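You operate a simulated robot arm through the tools that you are given. There is no shell and no other tool.

Carry out the task below with a simulated robot arm. There is one attempt and no reset: what you move stays moved.

TASK
Set the folder nip by the strip test to the ticket's stripe.
Fine: lay the test strip on the ledge, close the nip lever, turn the nip wheel by the display; open the lever and put the strip back.

It is judged by the outcome, as a careful person would: the job done as asked, and still so three seconds after it is handed in. It fails if anything else is knocked over, pushed out of place, dropped, spilled or broken.

THE ROBOT
A 7-joint arm with a two-finger parallel gripper, fixed in place. Base frame: the origin is on the floor under the middle of its stand, x ahead of it, y to its left, z up. Units: cm, degrees, N and s.
It reaches about 105.8 cm from its shoulder. Its first joint turns from -166.0 to 166.0 degrees. Payload 4.4 kg.
Tool frame: the origin (TCP) lies between the finger pads and is the grasp point; the fingertips stand 2.3 cm ahead of it; z points along the fingers, y is the line along which they close. Largest opening 9.4 cm; finger width 3.8, thickness 1; the body of the gripper, 5.4 by 9.6 cm, starts 3.9 cm behind the TCP.
Orientation is told as [roll, pitch, yaw] about the base's x, y, z axes, in that order, counted from this pose: with the fingers straight down and closing along the base's y, the tool's x points along the base's -x, its y along +y and its z along -z.

THE INTERFACE
- The arm moves only by the tool step_arm. Its argument "increments" is a list of rows, each a list of 7 numbers: the shift along the base's x, y, z in cm, then the turn, a rotation vector about the base's x, y, z in degrees, then the finger opening in cm, from 0 to 9.4. In form: [[dx, dy, dz, wx, wy, wz, gripper], ...]. A call has 1 to 20 rows; each row shifts and turns the commanded pose from where the row before left it. A row lasts 0.2 s, in which the tool goes at most 5 cm and 8.6 degrees; a call with a longer step from one row to the next is refused whole, and so is a gripper value outside its range. A pose out of reach is approached as far as the arm can. The call stops where the force on the tool passes 40 N (or 10 N more than at its start, if that is more) or the arm is blocked; 0.2 s more then pass. Each finger travels about 10.8 cm/s and halts on what it meets, pressing with about 32 N; the grip force reading is that of the motor and also rises with nothing between the fingers. The clock runs only during rows and for 0.2 s after the last one: add rows that do not move to give the fingers time. The reply holds the time, the measured pose of the TCP, the force on the tool along the base axes, the opening and the grip force, in the units named above and with some noise, with the torque about the TCP (base axes, N m) and any sound that the robot's microphone picked up.
- Cameras (640 x 400 px; columns grow to the right, rows downward): "scene" is fixed at [21.07, -65.61, 139.83]; the picture's right is [0.92, -0.39, 0.00], its down [-0.08, -0.19, -0.98] and it looks along [0.38, 0.90, -0.21] (base axes); focal length 335 px, centre (320, 200). "wrist" rides on the gripper at [8.6, 1.6, -7.4] in the tool frame; the picture's right is [-0.18, 0.98, 0.00], its down [-0.58, -0.11, -0.81] and it looks along [-0.79, -0.15, 0.59] (tool axes); focal length 243 px, centre (320, 200). There is no depth. A picture from a camera that has moved, and an enlarged one, comes with that camera's place and axes in the base frame and with its lens. The place of the scene camera against the robot may be out by one fixed shift of up to 1.8 cm in any direction.
- get_image(camera): a new picture of that camera. The clock stands still meanwhile.
- enlarge(camera, box): a new picture of the part [left, top, right, bottom] of that camera's present view, enlarged. The clock stands still meanwhile.
- finish_job(): hands the job in; it is judged then, once.

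Nothing tells you positions but the pictures and the camera data. Unless the task says otherwise, let go and move clear before handing in.

The tools are called after "Emit:" by a JSON object that holds its "name" and its "arguments". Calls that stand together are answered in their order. step_arm: Moves the arm, as the interface text tells. Its arguments: {"type":"object","properties":{"increments":{"type":"array"}},"required":["increments"]} The other tools are called the same way: get_image (camera) takes a picture; enlarge (camera, box) takes an enlarged picture of a part of a camera's view; finish_job () hands the job in.

At the start:

```text
t: 0.0
tool_pos: [38.84, 20.58, 140.56]
tool_rot: [0.0, 0.1, 0.0]
ft_force: [-0.3, 0.5, 0.8]
ft_torque: [-0.04, -0.01, 0.0]
width: 9.39
gripper_force: 0.2
```

scene: 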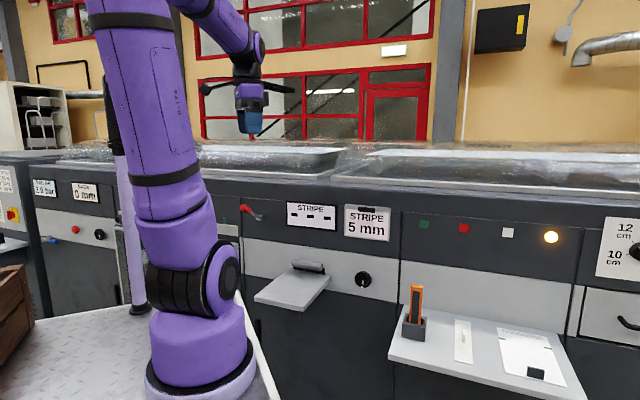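
wrist: 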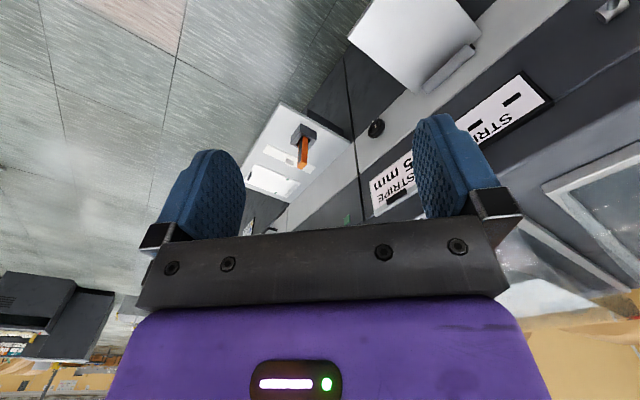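

I see a machine front with a STRIPE display, a ticket reading "STRIPE 5 mm", a red lever, a ledge, a black nip wheel, and a shelf with an orange object in a holder, a white strip and a paper. I'll enlarge these parts before moving.

Emit:
{"name": "enlarge", "arguments": {"camera": "scene", "box": [230, 190, 410, 310]}}

Emit:
{"name": "enlarge", "arguments": {"camera": "scene", "box": [380, 270, 600, 400]}}

Emit:
{"name": "enlarge", "arguments": {"camera": "scene", "box": [400, 190, 640, 340]}}

Emit:
{"name": "enlarge", "arguments": {"camera": "scene", "box": [0, 160, 240, 310]}}

Emit:
{"name": "enlarge", "arguments": {"camera": "wrist", "box": [220, 0, 560, 220]}}

```text
3.33 times, centred on (320, 250) of scene
camera zoom: at [21.07, -65.61, 139.83], right [0.92, -0.39, 0.0], down [-0.08, -0.19, -0.98], along [0.38, 0.9, -0.21], focal length 1117 px, centre (320, 33)
```

zoom: 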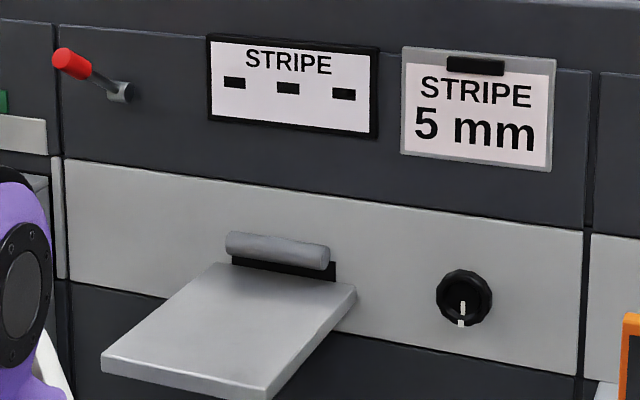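

```text
2.91 times, centred on (490, 335) of scene
camera zoom: at [21.07, -65.61, 139.83], right [0.92, -0.39, 0.0], down [-0.08, -0.19, -0.98], along [0.38, 0.9, -0.21], focal length 974 px, centre (-174, -193)
```

zoom: 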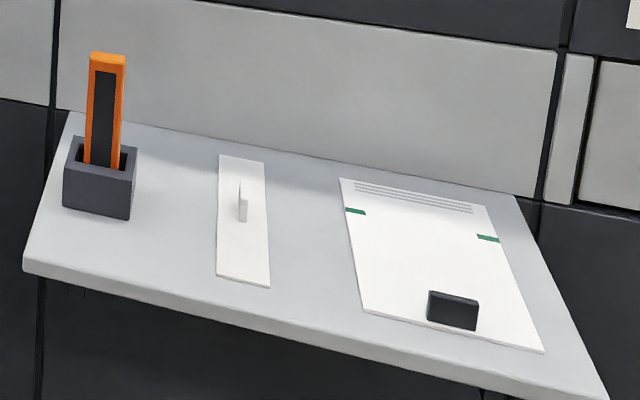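

```text
2.67 times, centred on (520, 265) of scene
camera zoom: at [21.07, -65.61, 139.83], right [0.92, -0.39, 0.0], down [-0.08, -0.19, -0.98], along [0.38, 0.9, -0.21], focal length 893 px, centre (-213, 27)
```

zoom: 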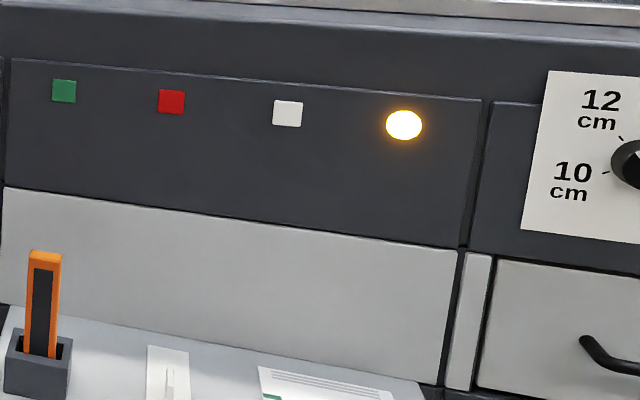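

```text
2.67 times, centred on (120, 235) of scene
camera zoom: at [21.07, -65.61, 139.83], right [0.92, -0.39, 0.0], down [-0.08, -0.19, -0.98], along [0.38, 0.9, -0.21], focal length 893 px, centre (853, 107)
```

zoom: 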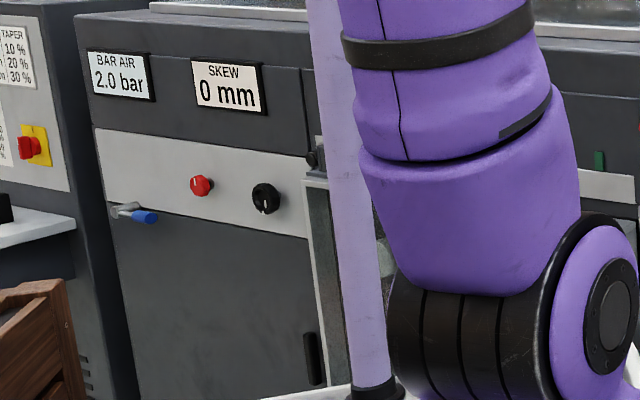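

```text
1.82 times, centred on (390, 110) of wrist
camera zoom: at [29.97, 22.13, 148.05], right [0.18, 0.98, 0.0], down [0.58, -0.11, 0.81], along [0.79, -0.15, -0.59], focal length 441 px, centre (193, 364)
```

zoom: 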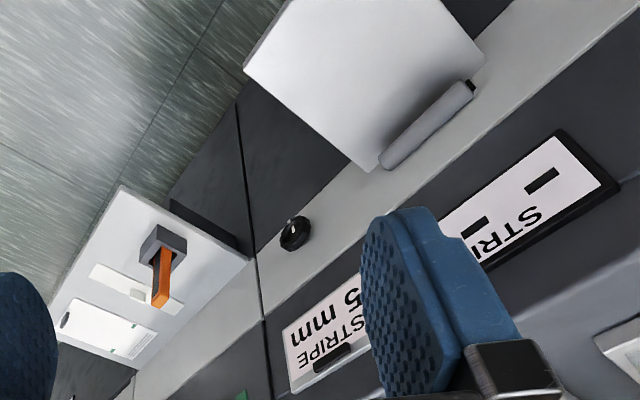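

The machine panel runs at about 45° in the base frame, with its normal roughly along (0.71, 0.71). By triangulation the nip wheel is near (78,30,87), the ledge top is at z≈84.7, and the white strip with a small fin is near (93,-2,79). I'll yaw the tool 45° to face the panel and move in for a closer look.

Emit:
{"name": "step_arm", "arguments": {"increments": [[0, 0, -2, 0, 0, 7.5, 9.0], [0, 0, -3, 0, 0, 7.5, 9.0], [0, 0, -3, 0, 0, 7.5, 9.0], [0, 0, -3, 0, 0, 7.5, 9.0], [0, 0, -3, 0, 0, 7.5, 9.0], [0, 0, -2, 0, 0, 7.5, 9.0], [0, 0, 0, 0, 0, 0, 9.0]]}}

Emit:
{"name": "get_image", "arguments": {"camera": "wrist"}}

Emit:
{"name": "get_image", "arguments": {"camera": "scene"}}

```text
t: 1.6
tool_pos: [38.84, 20.43, 124.62]
tool_rot: [0.1, -0.1, 45.2]
ft_force: [0.0, 0.1, 0.3]
ft_torque: [-0.03, -0.01, 0.01]
width: 9.0
gripper_force: 0.0
```

```text
taken
camera wrist: at [31.43, 15.46, 131.98], right [-0.57, 0.82, 0.0], down [0.49, 0.33, 0.81], along [0.66, 0.46, -0.59], focal length 243 px, centre (320, 200)
```

wrist: 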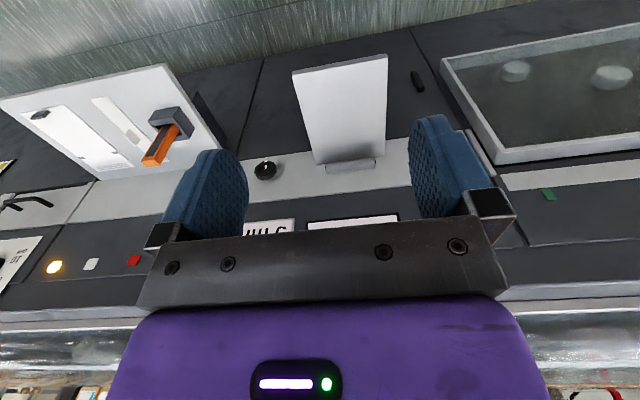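

```text
taken
```

scene: 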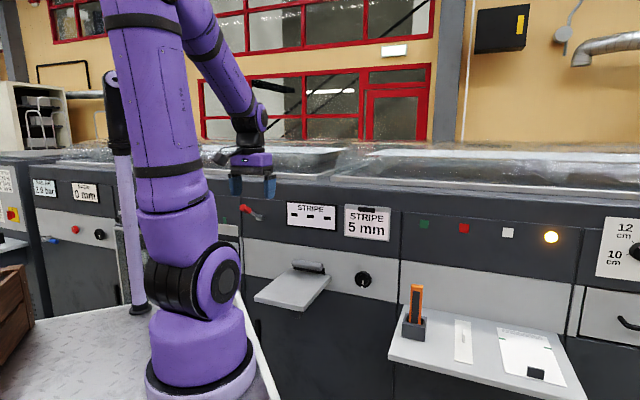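

The tool now faces the panel and the wrist camera sees the ledge, wheel and strip shelf, upside down. I'll enlarge these areas.

Emit:
{"name": "enlarge", "arguments": {"camera": "wrist", "box": [230, 30, 430, 210]}}

Emit:
{"name": "enlarge", "arguments": {"camera": "wrist", "box": [0, 50, 240, 200]}}

Emit:
{"name": "enlarge", "arguments": {"camera": "wrist", "box": [400, 0, 640, 150]}}

Emit:
{"name": "enlarge", "arguments": {"camera": "scene", "box": [210, 180, 330, 255]}}

```text
2.22 times, centred on (330, 120) of wrist
camera zoom: at [31.43, 15.46, 131.98], right [-0.57, 0.82, 0.0], down [0.49, 0.33, 0.81], along [0.66, 0.46, -0.59], focal length 539 px, centre (298, 378)
```

zoom: 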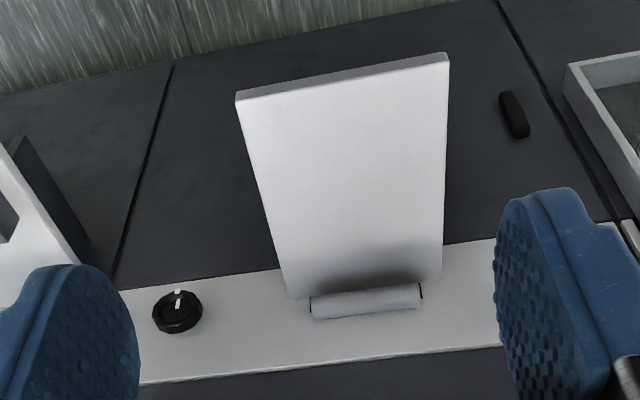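

```text
2.67 times, centred on (120, 125) of wrist
camera zoom: at [31.43, 15.46, 131.98], right [-0.57, 0.82, 0.0], down [0.49, 0.33, 0.81], along [0.66, 0.46, -0.59], focal length 647 px, centre (853, 400)
```

zoom: 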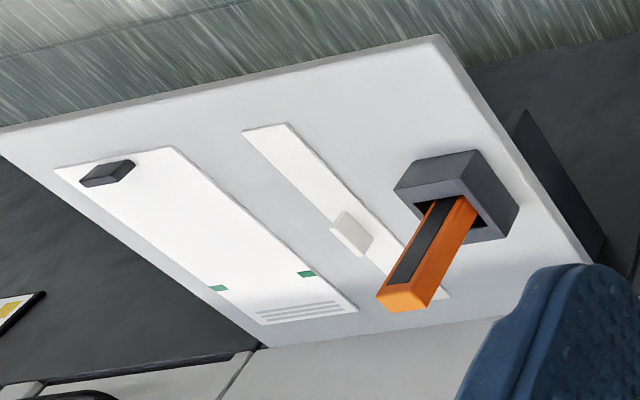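

```text
2.67 times, centred on (520, 75) of wrist
camera zoom: at [31.43, 15.46, 131.98], right [-0.57, 0.82, 0.0], down [0.49, 0.33, 0.81], along [0.66, 0.46, -0.59], focal length 647 px, centre (-213, 533)
```

zoom: 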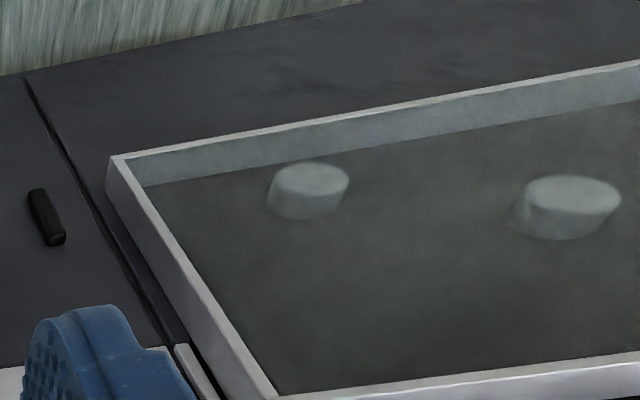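

```text
5.33 times, centred on (270, 218) of scene
camera zoom: at [21.07, -65.61, 139.83], right [0.92, -0.39, 0.0], down [-0.08, -0.19, -0.98], along [0.38, 0.9, -0.21], focal length 1787 px, centre (587, 107)
```

zoom: 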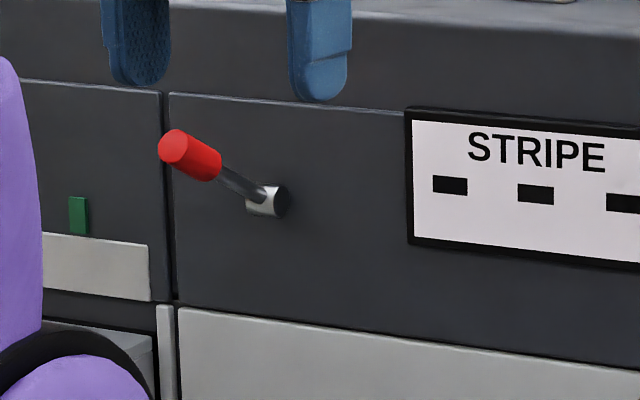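

The strip is a long white piece with a block-like fin, lying perpendicular to the panel, and the holder next to it contains an unrelated orange tool. Next I'll move above and in front of the shelf for a close look at the strip.

Emit:
{"name": "step_arm", "arguments": {"increments": [[3.1, -2.1, -1.5, 0, 0, 0, 9.0], [3.1, -2.1, -1.5, 0, 0, 0, 9.0], [3.1, -2.1, -1.5, 0, 0, 0, 9.0], [3.1, -2.1, -1.5, 0, 0, 0, 9.0], [3.1, -2.1, -1.5, 0, 0, 0, 9.0], [3.1, -2.1, -1.5, 0, 0, 0, 9.0], [3.1, -2.1, -1.5, 0, 0, 0, 9.0], [3.1, -2.1, -1.5, 0, 0, 0, 9.0], [3.1, -2.1, -1.5, 0, 0, 0, 9.0], [3.1, -2.1, -1.5, 0, 0, 0, 9.0], [3.1, -2.1, -1.5, 0, 0, 0, 9.0], [3.1, -2.1, -1.5, 0, 0, 0, 9.0], [0, 0, 0, 0, 0, 0, 9.0]]}}

Emit:
{"name": "get_image", "arguments": {"camera": "wrist"}}

Emit:
{"name": "get_image", "arguments": {"camera": "scene"}}

```text
t: 4.4
tool_pos: [76.16, -4.62, 106.58]
tool_rot: [0.0, 0.0, 45.0]
ft_force: [0.1, -0.7, 0.4]
ft_torque: [-0.02, -0.02, 0.02]
width: 8.97
gripper_force: 0.0
```

```text
taken
camera wrist: at [68.67, -9.58, 114.01], right [-0.56, 0.83, 0.0], down [0.49, 0.33, 0.81], along [0.67, 0.46, -0.59], focal length 243 px, centre (320, 200)
```

wrist: 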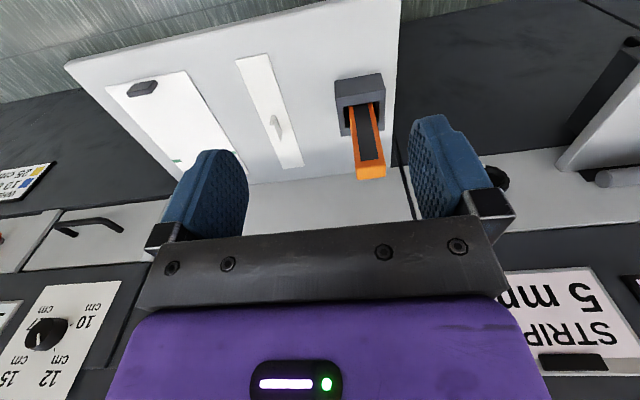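

```text
taken
```

scene: 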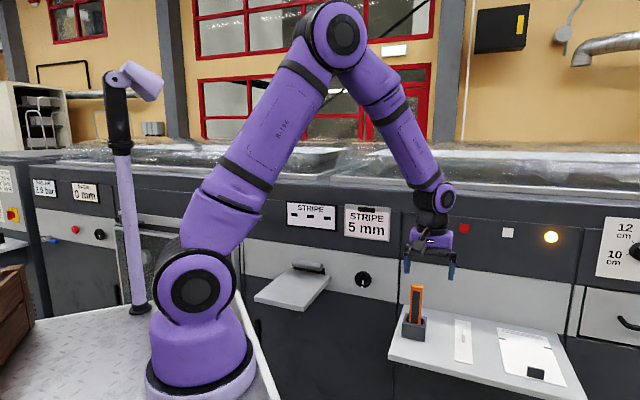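

The arm reaches here easily. I'll enlarge the strip and its fin in both views.

Emit:
{"name": "enlarge", "arguments": {"camera": "wrist", "box": [210, 30, 410, 190]}}

Emit:
{"name": "enlarge", "arguments": {"camera": "scene", "box": [390, 300, 510, 380]}}

```text
2.50 times, centred on (310, 110) of wrist
camera zoom: at [68.67, -9.58, 114.01], right [-0.56, 0.83, 0.0], down [0.49, 0.33, 0.81], along [0.67, 0.46, -0.59], focal length 606 px, centre (345, 425)
```

zoom: 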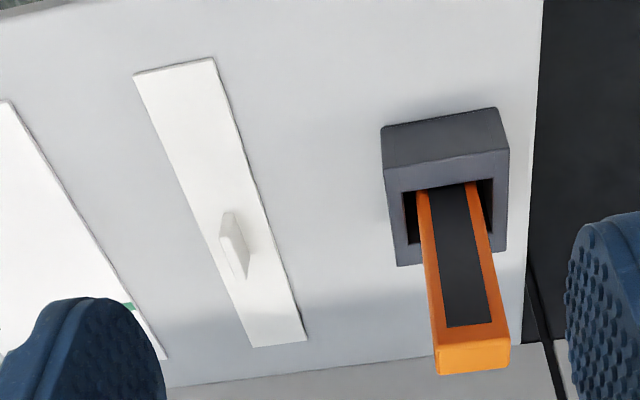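

```text
5.00 times, centred on (450, 340) of scene
camera zoom: at [21.07, -65.61, 139.83], right [0.92, -0.39, 0.0], down [-0.08, -0.19, -0.98], along [0.38, 0.9, -0.21], focal length 1675 px, centre (-330, -500)
```

zoom: 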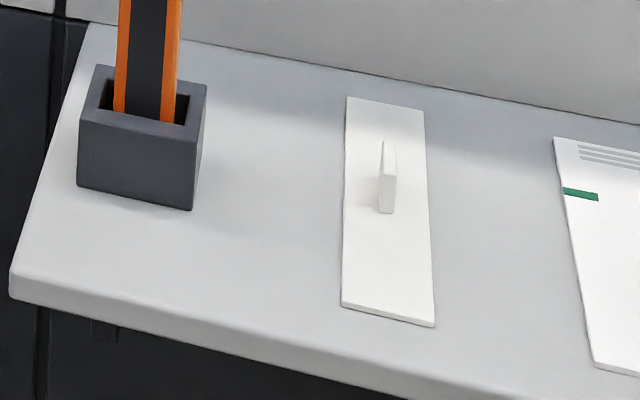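

The fin is centred near (93.6,-0.8), about 3.6 cm long along (0.71,0.71), under 1 cm thick and about 2.6 cm tall. I'll go above it at safe height, narrow the fingers to about 5 cm, then lower part way and check alignment.

Emit:
{"name": "step_arm", "arguments": {"increments": [[3.5, 0.76, 0, 0, 0, 0, 7.0], [3.5, 0.76, 0, 0, 0, 0, 5.0], [3.5, 0.76, 0, 0, 0, 0, 5.0], [3.5, 0.76, 0, 0, 0, 0, 5.0], [3.5, 0.76, 0, 0, 0, 0, 5.0], [0, 0, -3, 0, 0, 0, 5.0], [0, 0, -3, 0, 0, 0, 5.0], [0, 0, -3, 0, 0, 0, 5.0], [0, 0, -3, 0, 0, 0, 5.0], [0, 0, 0, 0, 0, 0, 5.0]]}}

Emit:
{"name": "get_image", "arguments": {"camera": "wrist"}}

Emit:
{"name": "enlarge", "arguments": {"camera": "scene", "box": [380, 200, 580, 390]}}

```text
t: 6.6
tool_pos: [93.53, -1.05, 94.67]
tool_rot: [0.0, 0.0, 45.0]
ft_force: [-0.1, 0.2, 0.0]
ft_torque: [0.02, -0.01, 0.02]
width: 5.01
gripper_force: 0.1
```

```text
taken
camera wrist: at [86.1, -5.99, 102.02], right [-0.56, 0.83, 0.0], down [0.49, 0.33, 0.81], along [0.67, 0.46, -0.59], focal length 243 px, centre (320, 200)
```

wrist: 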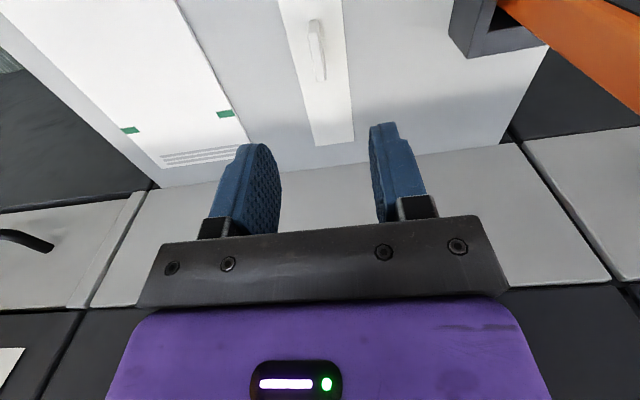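

```text
2.11 times, centred on (480, 295) of scene
camera zoom: at [21.07, -65.61, 139.83], right [0.92, -0.39, 0.0], down [-0.08, -0.19, -0.98], along [0.38, 0.9, -0.21], focal length 705 px, centre (-17, 0)
```

zoom: 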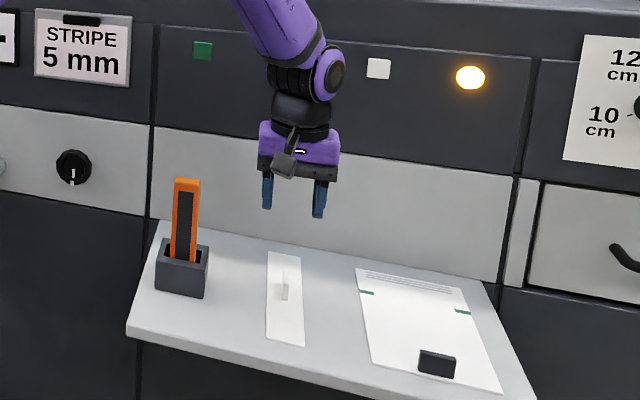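

The gripper is over the strip and tracking its commands. I'll enlarge to measure the fin against the tool centre.

Emit:
{"name": "enlarge", "arguments": {"camera": "wrist", "box": [240, 0, 400, 160]}}

```text
2.50 times, centred on (320, 80) of wrist
camera zoom: at [86.1, -5.99, 102.02], right [-0.56, 0.83, 0.0], down [0.49, 0.33, 0.81], along [0.67, 0.46, -0.59], focal length 606 px, centre (320, 500)
```

zoom: 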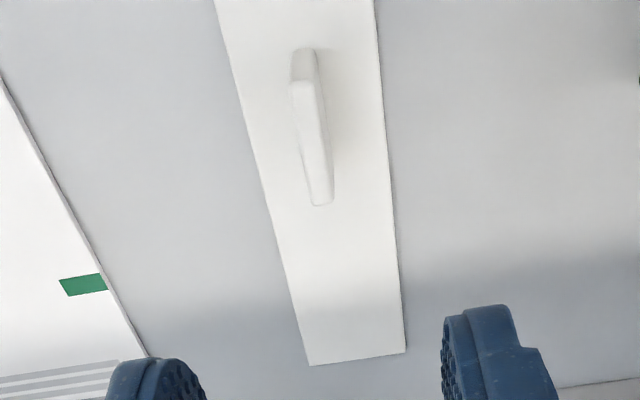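

The tool is laterally within about 1 mm of the fin and aligned with it. I'll lower so the fingertips straddle the fin, slowing near the shelf.

Emit:
{"name": "step_arm", "arguments": {"increments": [[0, 0, -3, 0, 0, 0, 5.0], [0, 0, -3, 0, 0, 0, 5.0], [0, 0, -3, 0, 0, 0, 5.0], [0, 0, -1.5, 0, 0, 0, 5.0], [0, 0, -0.7, 0, 0, 0, 5.0], [0, 0, 0, 0, 0, 0, 5.0]]}}

Emit:
{"name": "get_image", "arguments": {"camera": "wrist"}}

Emit:
{"name": "enlarge", "arguments": {"camera": "scene", "box": [390, 260, 530, 380]}}

```text
t: 8.0
tool_pos: [93.42, -0.98, 83.43]
tool_rot: [-0.1, 0.0, 45.0]
ft_force: [0.6, 0.1, 0.7]
ft_torque: [0.04, -0.02, 0.02]
width: 4.99
gripper_force: 0.1
```

```text
taken
camera wrist: at [86.14, -5.97, 90.89], right [-0.56, 0.83, 0.0], down [0.49, 0.33, 0.81], along [0.67, 0.46, -0.59], focal length 243 px, centre (320, 200)
```

wrist: 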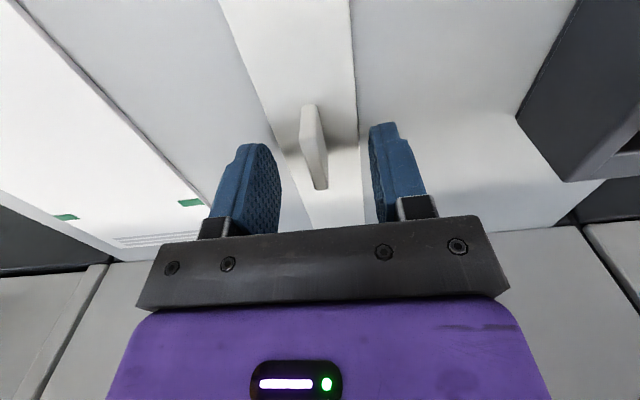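

```text
3.33 times, centred on (460, 320) of scene
camera zoom: at [21.07, -65.61, 139.83], right [0.92, -0.39, 0.0], down [-0.08, -0.19, -0.98], along [0.38, 0.9, -0.21], focal length 1117 px, centre (-147, -200)
```

zoom: 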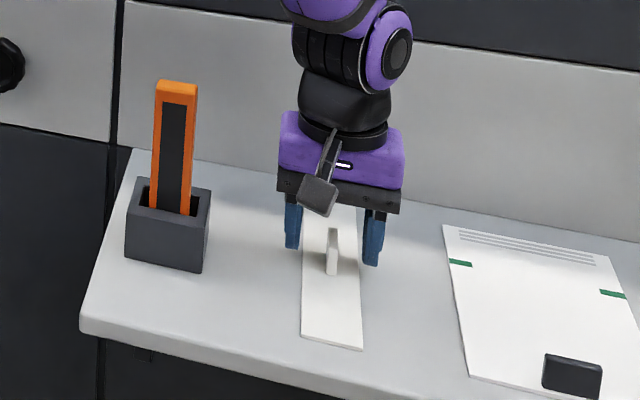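

The fingers straddle the fin. I'll take an enlarged view to check the fin's height and the finger tips before the last bit.

Emit:
{"name": "enlarge", "arguments": {"camera": "wrist", "box": [220, 80, 420, 230]}}

```text
2.67 times, centred on (320, 155) of wrist
camera zoom: at [86.14, -5.97, 90.89], right [-0.56, 0.83, 0.0], down [0.49, 0.33, 0.81], along [0.67, 0.46, -0.59], focal length 647 px, centre (320, 320)
```

zoom: 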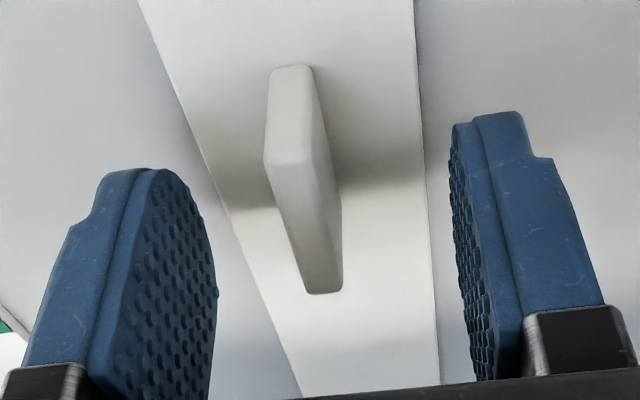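

The fin stands about 2.7 cm high, top near z=82.3, and is centred between the fingers within 2 mm. I'll lower another 0.9 cm and close.

Emit:
{"name": "step_arm", "arguments": {"increments": [[0.1, -0.1, -0.3, 0, 0, 0, 5.0], [0, 0, -0.3, 0, 0, 0, 5.0], [0, 0, -0.3, 0, 0, 0, 5.0], [0, 0, 0, 0, 0, 0, 5.0]]}}

```text
t: 9.0
tool_pos: [93.6, -1.11, 82.59]
tool_rot: [0.0, 0.0, 45.0]
ft_force: [-0.2, -0.1, 0.0]
ft_torque: [0.01, -0.03, 0.01]
width: 5.0
gripper_force: 0.0
```

There is no contact yet and the tips should be about 0.7 cm above the strip face. I'll close the fingers slowly on the fin.

Emit:
{"name": "step_arm", "arguments": {"increments": [[0, 0, 0, 0, 0, 0, 3.5], [0, 0, 0, 0, 0, 0, 2.0], [0, 0, 0, 0, 0, 0, 1.2], [0, 0, 0, 0, 0, 0, 0.6], [0, 0, 0, 0, 0, 0, 0.2], [0, 0, 0, 0, 0, 0, 0.2]]}}

Emit:
{"name": "get_image", "arguments": {"camera": "wrist"}}

```text
t: 10.4
tool_pos: [93.67, -1.03, 82.6]
tool_rot: [-0.1, 0.0, 45.0]
ft_force: [-0.4, 0.0, 0.3]
ft_torque: [-0.07, -0.04, 0.01]
width: 4.36
gripper_force: 32.5
```

```text
taken
camera wrist: at [86.19, -6.02, 90.01], right [-0.56, 0.83, 0.0], down [0.49, 0.33, 0.81], along [0.67, 0.46, -0.59], focal length 243 px, centre (320, 200)
```

wrist: 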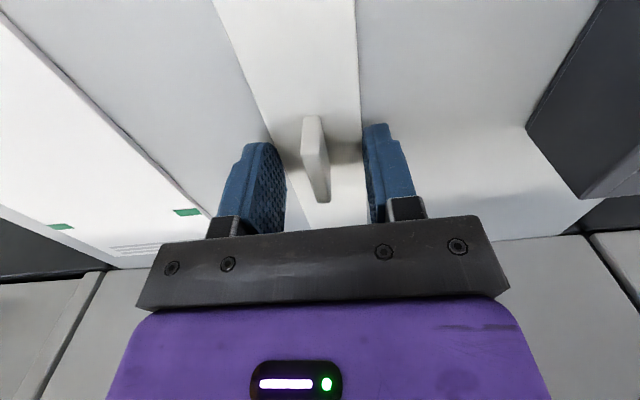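

The fingers stopped at 4.36 cm, which matches the strip's own width, so the tips went lower than I wanted and are pinching the strip's edges. I'll open, raise about 0.9 cm and close on the fin.

Emit:
{"name": "step_arm", "arguments": {"increments": [[0, 0, 0, 0, 0, 0, 5.2], [0, 0, 0, 0, 0, 0, 5.2], [0, 0, 0.5, 0, 0, 0, 5.2], [0, 0, 0.5, 0, 0, 0, 5.2], [0, 0, 0, 0, 0, 0, 3.5], [0, 0, 0, 0, 0, 0, 2.0], [0, 0, 0, 0, 0, 0, 1.2], [0, 0, 0, 0, 0, 0, 0.6], [0, 0, 0, 0, 0, 0, 0.3], [0, 0, 0, 0, 0, 0, 0.3]]}}

Emit:
{"name": "get_image", "arguments": {"camera": "wrist"}}

Emit:
{"name": "enlarge", "arguments": {"camera": "scene", "box": [390, 260, 530, 380]}}

```text
t: 12.6
tool_pos: [93.7, -1.08, 83.55]
tool_rot: [0.0, 0.0, 44.9]
ft_force: [0.1, -1.3, -0.5]
ft_torque: [-0.04, 0.01, -0.01]
width: 0.68
gripper_force: 31.6
```

```text
taken
camera wrist: at [86.2, -6.01, 90.93], right [-0.56, 0.83, 0.0], down [0.49, 0.33, 0.81], along [0.67, 0.46, -0.59], focal length 243 px, centre (320, 200)
```

wrist: 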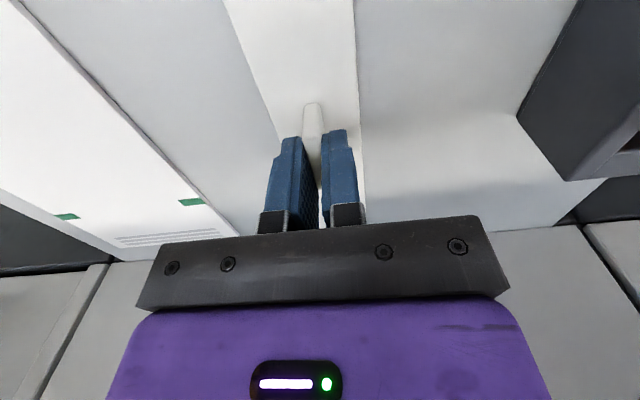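

```text
3.33 times, centred on (460, 320) of scene
camera zoom: at [21.07, -65.61, 139.83], right [0.92, -0.39, 0.0], down [-0.08, -0.19, -0.98], along [0.38, 0.9, -0.21], focal length 1117 px, centre (-147, -200)
```

zoom: 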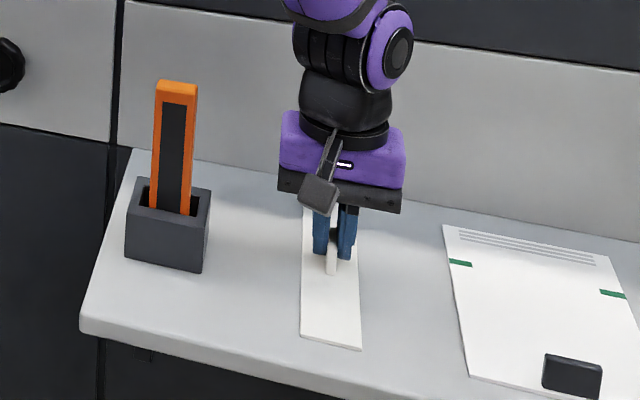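

The fin is gripped at 0.68 cm width with TCP (93.7,-1.1,83.55), which I'll use as the return spot. Now I'll lift straight up.

Emit:
{"name": "step_arm", "arguments": {"increments": [[0, 0, 0.5, 0, 0, 0, 0.3], [0, 0, 1, 0, 0, 0, 0.3], [0, 0, 2, 0, 0, 0, 0.3], [0, 0, 3, 0, 0, 0, 0.3], [0, 0, 3, 0, 0, 0, 0.3], [0, 0, 3, 0, 0, 0, 0.3], [0, 0, 3, 0, 0, 0, 0.3], [0, 0, 3, 0, 0, 0, 0.3], [0, 0, 3, 0, 0, 0, 0.3], [0, 0, 2, 0, 0, 0, 0.3], [0, 0, 0, 0, 0, 0, 0.3]]}}

Emit:
{"name": "get_image", "arguments": {"camera": "wrist"}}

Emit:
{"name": "get_image", "arguments": {"camera": "scene"}}

```text
t: 15.0
tool_pos: [93.53, -0.93, 107.12]
tool_rot: [0.0, 0.0, 45.1]
ft_force: [-0.6, 0.4, -0.2]
ft_torque: [-0.01, 0.01, 0.01]
width: 0.69
gripper_force: 32.1
```

```text
taken
camera wrist: at [86.12, -5.97, 114.53], right [-0.56, 0.83, 0.0], down [0.49, 0.33, 0.81], along [0.67, 0.46, -0.59], focal length 243 px, centre (320, 200)
```

wrist: 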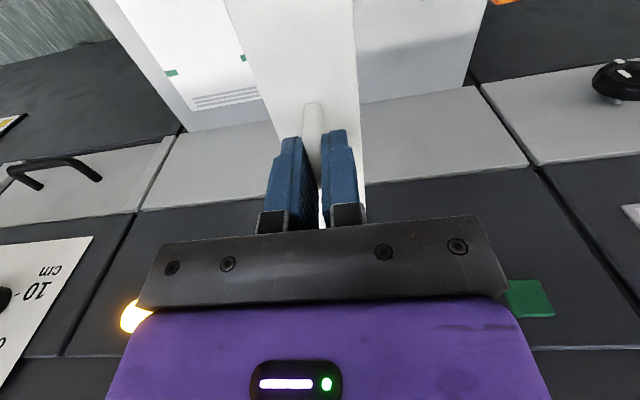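

```text
taken
```

scene: 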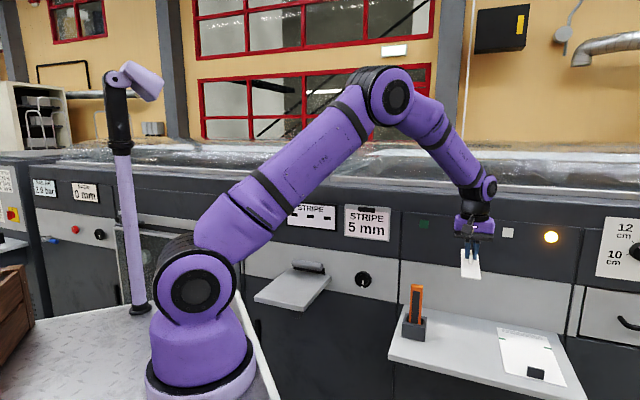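

The strip is held level. I'll pull back slightly from the panel, then carry it sideways along the panel to in front of the ledge, keeping high above the orange tool.

Emit:
{"name": "step_arm", "arguments": {"increments": [[-2.5, -2.5, 0, 0, 0, 0, 0.3], [-2.5, -2.5, 0, 0, 0, 0, 0.3], [-2.8, 2.8, 0, 0, 0, 0, 0.3], [-2.8, 2.8, 0, 0, 0, 0, 0.3], [-2.8, 2.8, 0, 0, 0, 0, 0.3], [-2.8, 2.8, 0, 0, 0, 0, 0.3], [-2.8, 2.8, 0, 0, 0, 0, 0.3], [-2.8, 2.8, 0, 0, 0, 0, 0.3], [-2.8, 2.8, 0, 0, 0, 0, 0.3], [-2.8, 2.8, 0, 0, 0, 0, 0.3], [-2.8, 2.8, 0, 0, 0, 0, 0.3], [-2.8, 2.8, 0, 0, 0, 0, 0.3], [-2.8, 2.8, 0, 0, 0, 0, 0.3], [-2.8, 2.8, 0, 0, 0, 0, 0.3], [-2.8, 2.8, 0, 0, 0, 0, 0.3], [-2.8, 2.8, 0, 0, 0, 0, 0.3], [0, 0, 0, 0, 0, 0, 0.3]]}}

Emit:
{"name": "get_image", "arguments": {"camera": "wrist"}}

Emit:
{"name": "get_image", "arguments": {"camera": "scene"}}

```text
t: 18.6
tool_pos: [49.23, 33.27, 107.05]
tool_rot: [0.0, 0.0, 45.0]
ft_force: [0.1, -0.8, -0.2]
ft_torque: [0.0, -0.01, -0.01]
width: 0.66
gripper_force: 31.9
```

```text
taken
camera wrist: at [41.79, 28.27, 114.47], right [-0.56, 0.83, 0.0], down [0.49, 0.33, 0.81], along [0.67, 0.46, -0.59], focal length 243 px, centre (320, 200)
```

wrist: 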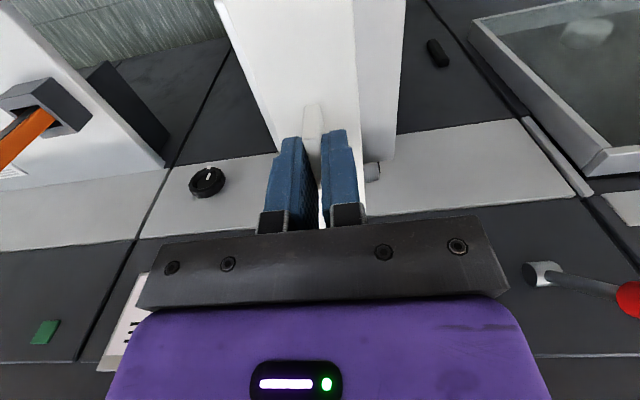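

```text
taken
```

scene: 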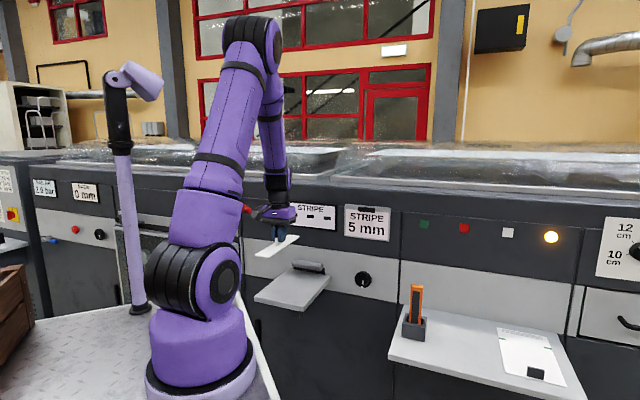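

The strip is held in front of the ledge. I'll enlarge both views to refine the ledge, roller, lever and wheel positions.

Emit:
{"name": "enlarge", "arguments": {"camera": "wrist", "box": [440, 200, 640, 360]}}

Emit:
{"name": "enlarge", "arguments": {"camera": "scene", "box": [230, 190, 410, 310]}}

Emit:
{"name": "enlarge", "arguments": {"camera": "wrist", "box": [160, 0, 460, 220]}}

```text
2.50 times, centred on (540, 280) of wrist
camera zoom: at [41.79, 28.27, 114.47], right [-0.56, 0.83, 0.0], down [0.49, 0.33, 0.81], along [0.67, 0.46, -0.59], focal length 606 px, centre (-230, 0)
```

zoom: 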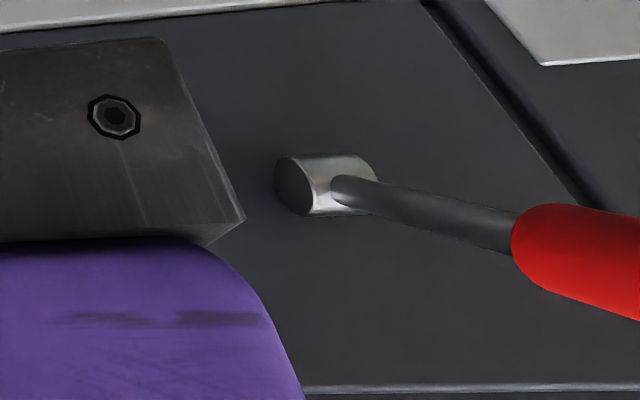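

```text
3.33 times, centred on (320, 250) of scene
camera zoom: at [21.07, -65.61, 139.83], right [0.92, -0.39, 0.0], down [-0.08, -0.19, -0.98], along [0.38, 0.9, -0.21], focal length 1117 px, centre (320, 33)
```

zoom: 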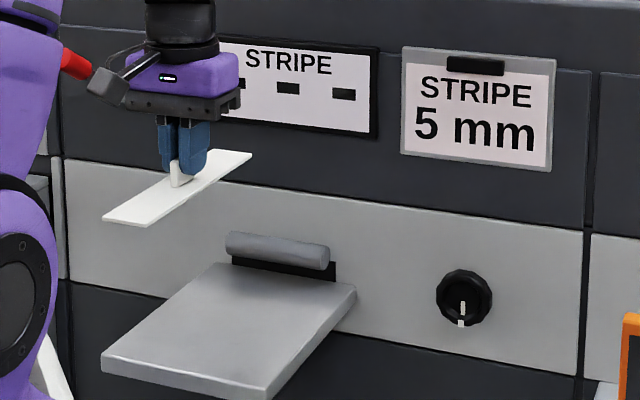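

```text
1.82 times, centred on (310, 110) of wrist
camera zoom: at [41.79, 28.27, 114.47], right [-0.56, 0.83, 0.0], down [0.49, 0.33, 0.81], along [0.67, 0.46, -0.59], focal length 441 px, centre (338, 364)
```

zoom: 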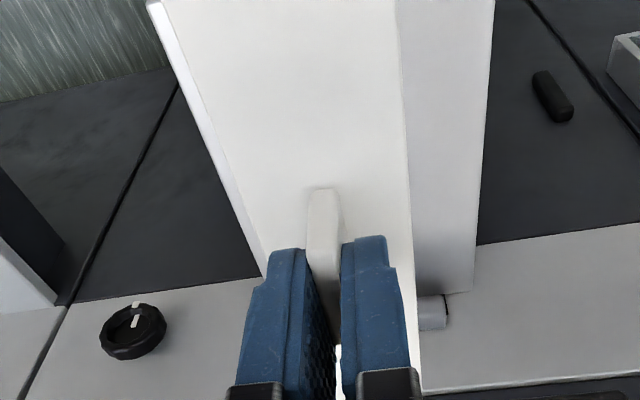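

The lever's hub axis runs parallel to the panel, and its red handle sticks out and up, so closing means pressing it down. I'll lower the strip to just above the ledge, back from the panel, and inspect the roller gap.

Emit:
{"name": "step_arm", "arguments": {"increments": [[0.6, 0.5, -3, 0, 0, 0, 0.3], [0.6, 0.5, -3, 0, 0, 0, 0.3], [0.6, 0.5, -3, 0, 0, 0, 0.3], [0.6, 0.5, -3, 0, 0, 0, 0.3], [0.3, 0.5, -2, 0, 0, 0, 0.3], [0, 0, 0, 0, 0, 0, 0.3]]}}

Emit:
{"name": "get_image", "arguments": {"camera": "wrist"}}

Emit:
{"name": "enlarge", "arguments": {"camera": "scene", "box": [230, 210, 380, 310]}}

```text
t: 20.0
tool_pos: [52.25, 35.78, 93.26]
tool_rot: [-0.1, 0.0, 45.0]
ft_force: [0.4, 0.1, -0.4]
ft_torque: [0.0, -0.02, -0.01]
width: 0.67
gripper_force: 32.1
```

```text
taken
camera wrist: at [44.74, 30.77, 100.57], right [-0.56, 0.83, 0.0], down [0.49, 0.33, 0.81], along [0.67, 0.46, -0.59], focal length 243 px, centre (320, 200)
```

wrist: 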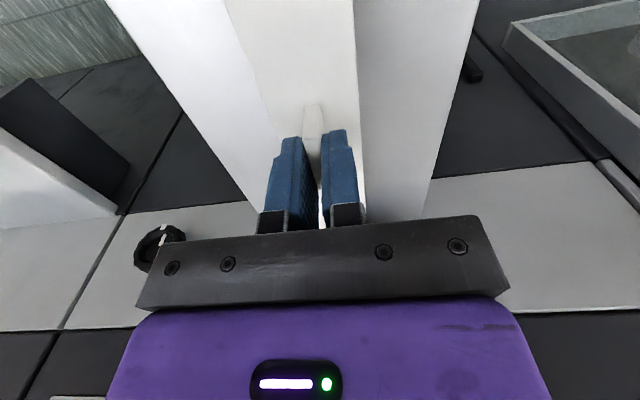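

```text
4.00 times, centred on (305, 260) of scene
camera zoom: at [21.07, -65.61, 139.83], right [0.92, -0.39, 0.0], down [-0.08, -0.19, -0.98], along [0.38, 0.9, -0.21], focal length 1340 px, centre (380, -40)
```

zoom: 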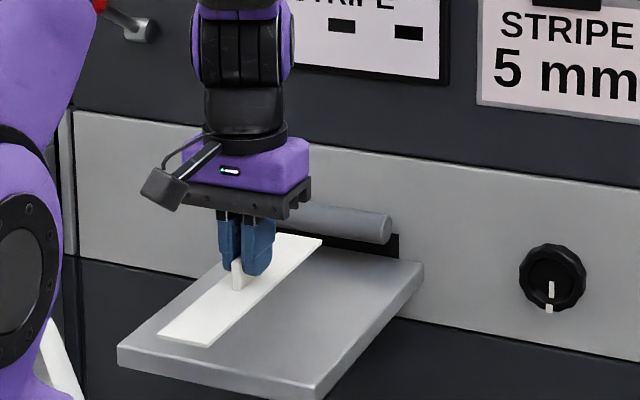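

The strip hovers over the ledge with the nip roller and slot at the back. I'll lower it onto the ledge a few cm short of the roller, feeling for contact, then slide it in toward the nip.

Emit:
{"name": "step_arm", "arguments": {"increments": [[0.7, 0.9, -1.0, 0, 0, 0, 0.3], [0.7, 0.9, -1.0, 0, 0, 0, 0.3], [0, 0, -0.8, 0, 0, 0, 0.3], [0, 0, -0.4, 0, 0, 0, 0.3], [0, 0, 0, 0, 0, 0, 0.3]]}}

Emit:
{"name": "enlarge", "arguments": {"camera": "scene", "box": [240, 240, 350, 310]}}

```text
t: 21.2
tool_pos: [53.48, 37.48, 89.82]
tool_rot: [0.0, 0.0, 45.0]
ft_force: [0.2, -0.2, -0.9]
ft_torque: [0.0, 0.02, 0.01]
width: 0.67
gripper_force: 31.8
```

```text
5.71 times, centred on (295, 275) of scene
camera zoom: at [21.07, -65.61, 139.83], right [0.92, -0.39, 0.0], down [-0.08, -0.19, -0.98], along [0.38, 0.9, -0.21], focal length 1914 px, centre (463, -229)
```

zoom: 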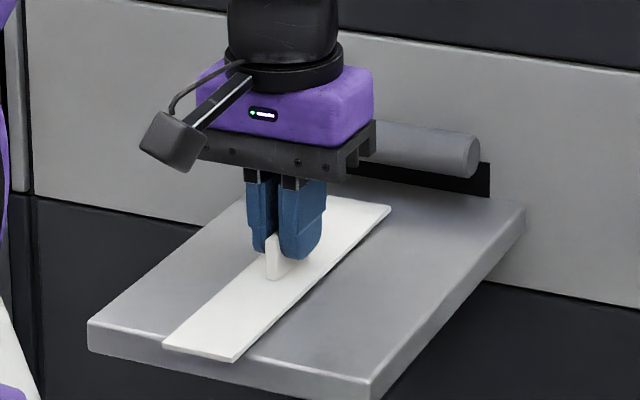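

The strip is very near the ledge surface. I'll descend in small steps and watch the force.

Emit:
{"name": "step_arm", "arguments": {"increments": [[0, 0, -0.2, 0, 0, 0, 0.3], [0, 0, -0.2, 0, 0, 0, 0.3], [0, 0, 0, 0, 0, 0, 0.3]]}}

```text
t: 22.0
tool_pos: [53.47, 37.57, 89.53]
tool_rot: [0.0, 0.0, 45.1]
ft_force: [0.1, -0.8, 5.7]
ft_torque: [-0.13, 0.07, 0.04]
width: 0.7
gripper_force: 32.2
```

Contact was at TCP z≈89.5, so the ledge top is near z=86.1. I'll ease the pressure slightly and slide the strip forward toward the nip in small steps.

Emit:
{"name": "step_arm", "arguments": {"increments": [[0, 0, 0.15, 0, 0, 0, 0.3], [0.35, 0.35, 0, 0, 0, 0, 0.3], [0.35, 0.35, 0, 0, 0, 0, 0.3], [0.35, 0.35, 0, 0, 0, 0, 0.3], [0.35, 0.35, 0, 0, 0, 0, 0.3], [0, 0, 0, 0, 0, 0, 0.3]]}}

Emit:
{"name": "enlarge", "arguments": {"camera": "scene", "box": [240, 240, 350, 310]}}

Emit:
{"name": "get_image", "arguments": {"camera": "wrist"}}

```text
t: 23.4
tool_pos: [54.89, 39.1, 89.63]
tool_rot: [0.0, -0.1, 45.0]
ft_force: [0.1, 0.4, 0.8]
ft_torque: [-0.04, -0.03, -0.03]
width: 0.64
gripper_force: 32.0
```

```text
5.71 times, centred on (295, 275) of scene
camera zoom: at [21.07, -65.61, 139.83], right [0.92, -0.39, 0.0], down [-0.08, -0.19, -0.98], along [0.38, 0.9, -0.21], focal length 1914 px, centre (463, -229)
```

zoom: 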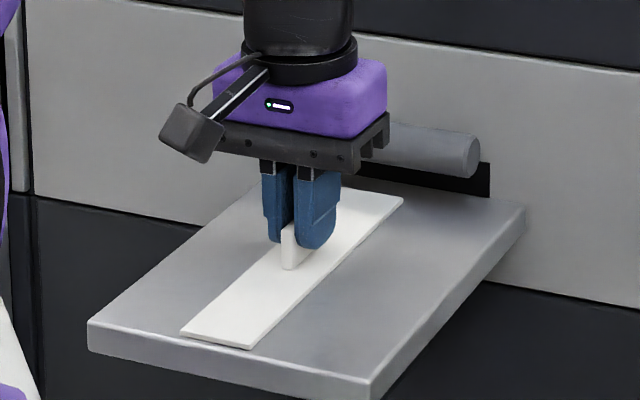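

```text
taken
camera wrist: at [47.48, 34.01, 96.98], right [-0.56, 0.83, 0.0], down [0.49, 0.33, 0.81], along [0.67, 0.46, -0.59], focal length 243 px, centre (320, 200)
```

wrist: 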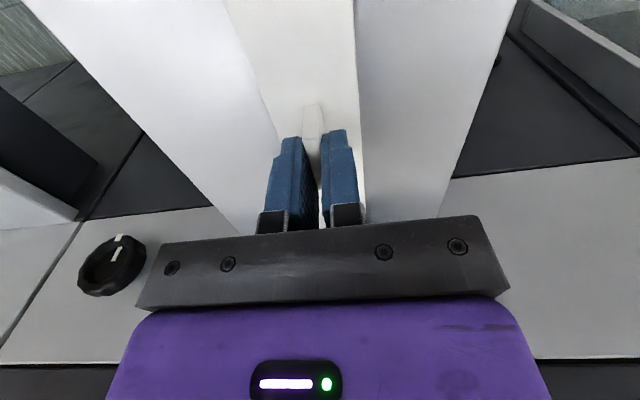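

The strip is centred on the ledge with about 1 cm left to the nip slot. I'll slide a little more with force checks.

Emit:
{"name": "step_arm", "arguments": {"increments": [[0.25, 0.25, 0, 0, 0, 0, 0.3], [0.25, 0.25, 0, 0, 0, 0, 0.3], [0.2, 0.2, 0, 0, 0, 0, 0.3], [0, 0, 0, 0, 0, 0, 0.3]]}}

Emit:
{"name": "enlarge", "arguments": {"camera": "scene", "box": [280, 245, 340, 285]}}

```text
t: 24.4
tool_pos: [55.62, 39.64, 89.55]
tool_rot: [0.0, 0.0, 45.1]
ft_force: [-0.3, -0.4, -0.1]
ft_torque: [-0.02, 0.0, 0.0]
width: 0.67
gripper_force: 32.2
```

```text
10.00 times, centred on (310, 265) of scene
camera zoom: at [21.07, -65.61, 139.83], right [0.92, -0.39, 0.0], down [-0.08, -0.19, -0.98], along [0.38, 0.9, -0.21], focal length 3350 px, centre (420, -450)
```

zoom: 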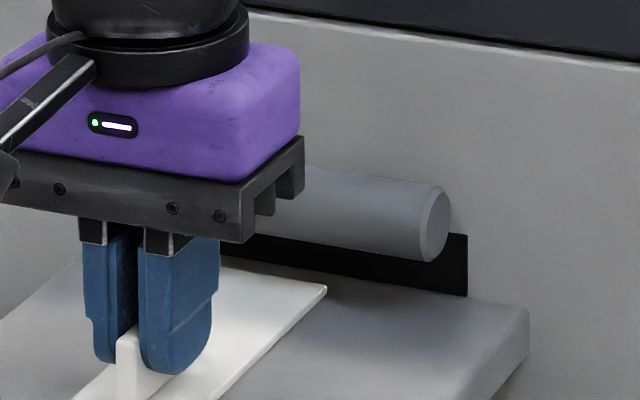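

The strip end is about 1.2 cm short of the slot under the roller, with no contact forces. I'll advance a bit more so the tip sits under the roller.

Emit:
{"name": "step_arm", "arguments": {"increments": [[0.25, 0.25, 0, 0, 0, 0, 0.3], [0.25, 0.25, 0, 0, 0, 0, 0.3], [0.25, 0.25, 0, 0, 0, 0, 0.3], [0.2, 0.2, 0, 0, 0, 0, 0.3], [0, 0, 0, 0, 0, 0, 0.3]]}}

Emit:
{"name": "enlarge", "arguments": {"camera": "scene", "box": [280, 245, 340, 285]}}

Emit:
{"name": "enlarge", "arguments": {"camera": "scene", "box": [240, 190, 400, 310]}}

```text
t: 25.6
tool_pos: [56.56, 40.64, 89.65]
tool_rot: [0.0, 0.0, 45.1]
ft_force: [-0.9, -0.1, 0.1]
ft_torque: [0.04, 0.01, 0.03]
width: 0.68
gripper_force: 32.2
```

```text
10.00 times, centred on (310, 265) of scene
camera zoom: at [21.07, -65.61, 139.83], right [0.92, -0.39, 0.0], down [-0.08, -0.19, -0.98], along [0.38, 0.9, -0.21], focal length 3350 px, centre (420, -450)
```

zoom: 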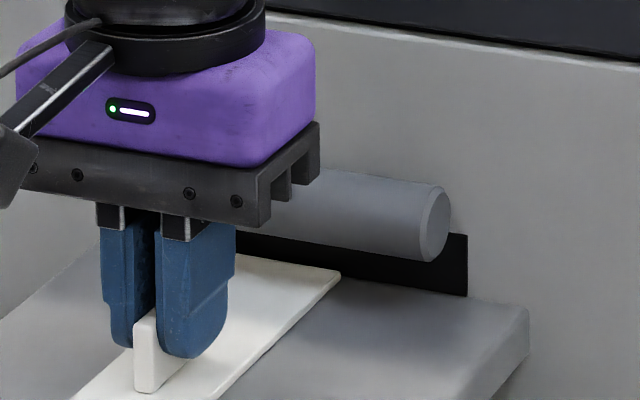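

```text
3.33 times, centred on (320, 250) of scene
camera zoom: at [21.07, -65.61, 139.83], right [0.92, -0.39, 0.0], down [-0.08, -0.19, -0.98], along [0.38, 0.9, -0.21], focal length 1117 px, centre (320, 33)
```

zoom: 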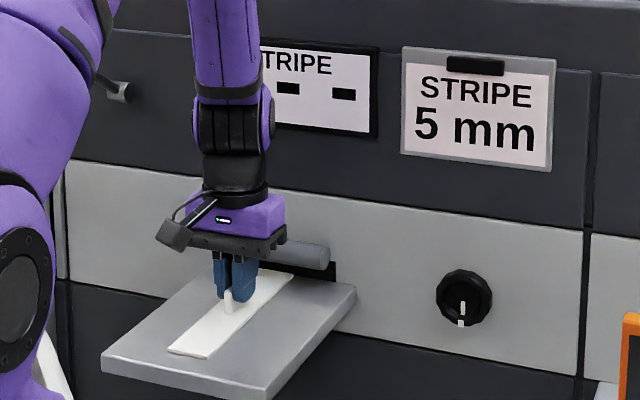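

The strip lies centred on the ledge with its tip at the nip slot. I'll ease down the last millimetre, release, and rise clear.

Emit:
{"name": "step_arm", "arguments": {"increments": [[0, 0, -0.12, 0, 0, 0, 0.3], [0, 0, 0, 0, 0, 0, 0.8], [0, 0, 0, 0, 0, 0, 1.5], [0, 0, 0, 0, 0, 0, 2.5], [0, 0, 0.3, 0, 0, 0, 3.0], [0, 0, 1, 0, 0, 0, 3.0], [0, 0, 2, 0, 0, 0, 3.0], [0, 0, 3, 0, 0, 0, 3.0], [-1, -1, 3, 0, 0, 0, 3.0], [-2, -2, 3, 0, 0, 0, 3.0], [-2, -2, 3, 0, 0, 0, 3.0], [-2, -2, 2, 0, 0, 0, 3.0], [0, 0, 0, 0, 0, 0, 3.0]]}}

Emit:
{"name": "get_image", "arguments": {"camera": "wrist"}}

Emit:
{"name": "enlarge", "arguments": {"camera": "scene", "box": [230, 190, 410, 310]}}

```text
t: 28.4
tool_pos: [49.72, 33.48, 106.9]
tool_rot: [0.0, 0.0, 45.0]
ft_force: [0.5, -0.1, 0.9]
ft_torque: [0.01, 0.03, -0.01]
width: 2.98
gripper_force: 0.0
```

```text
taken
camera wrist: at [42.29, 28.5, 114.21], right [-0.56, 0.83, 0.0], down [0.49, 0.33, 0.81], along [0.67, 0.46, -0.59], focal length 243 px, centre (320, 200)
```

wrist: 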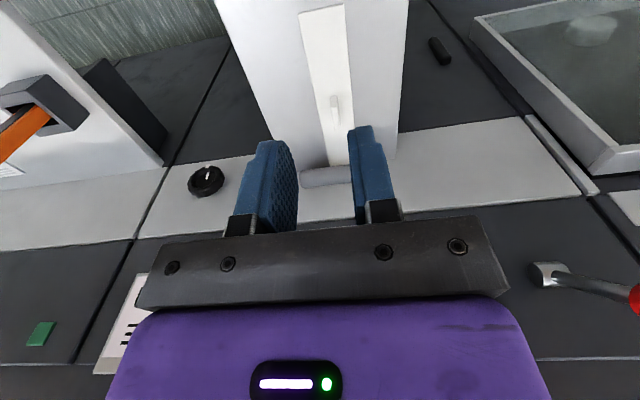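

```text
3.33 times, centred on (320, 250) of scene
camera zoom: at [21.07, -65.61, 139.83], right [0.92, -0.39, 0.0], down [-0.08, -0.19, -0.98], along [0.38, 0.9, -0.21], focal length 1117 px, centre (320, 33)
```

zoom: 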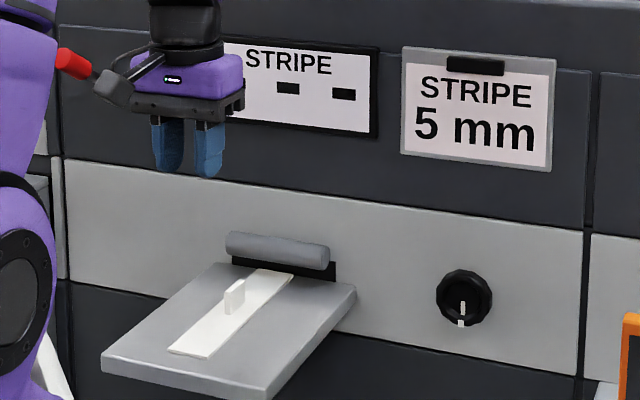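

The strip is released on the ledge. Next I'll move up and left to face the nip lever and measure it.

Emit:
{"name": "step_arm", "arguments": {"increments": [[0, 0, 4, 0, 0, 0, 2.0], [-2, 1, 4, 0, 0, 0, 1.0], [-3, 2, 4, 0, 0, 0, 0.2], [-3, 2, 2, 0, 0, 0, 0], [-3, 2, 0, 0, 0, 0, 0], [-3, 2, 0, 0, 0, 0, 0], [-3, 2.5, 0, 0, 0, 0, 0], [0, 0, 0, 0, 0, 0, 0]]}}

Emit:
{"name": "get_image", "arguments": {"camera": "wrist"}}

Emit:
{"name": "get_image", "arguments": {"camera": "scene"}}

```text
refused: row 3 steps farther than a row can; nothing moved
```

```text
taken
camera wrist: at [42.29, 28.5, 114.21], right [-0.56, 0.83, 0.0], down [0.49, 0.33, 0.81], along [0.67, 0.46, -0.59], focal length 243 px, centre (320, 200)
```

wrist: 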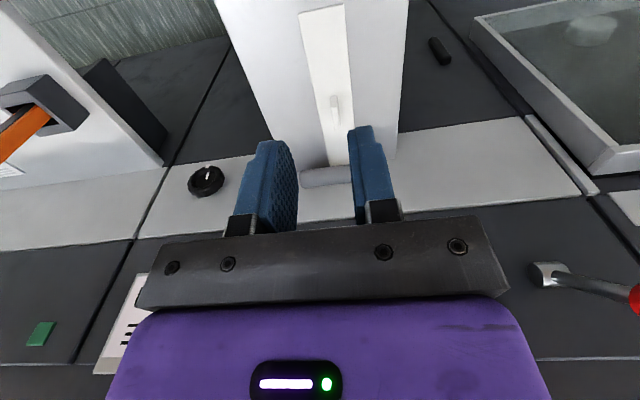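

```text
taken
```

scene: 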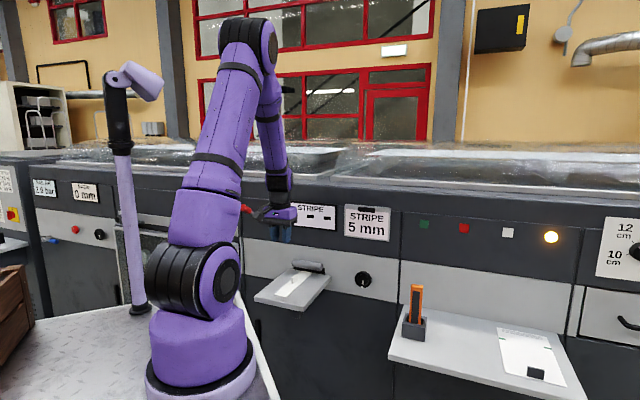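

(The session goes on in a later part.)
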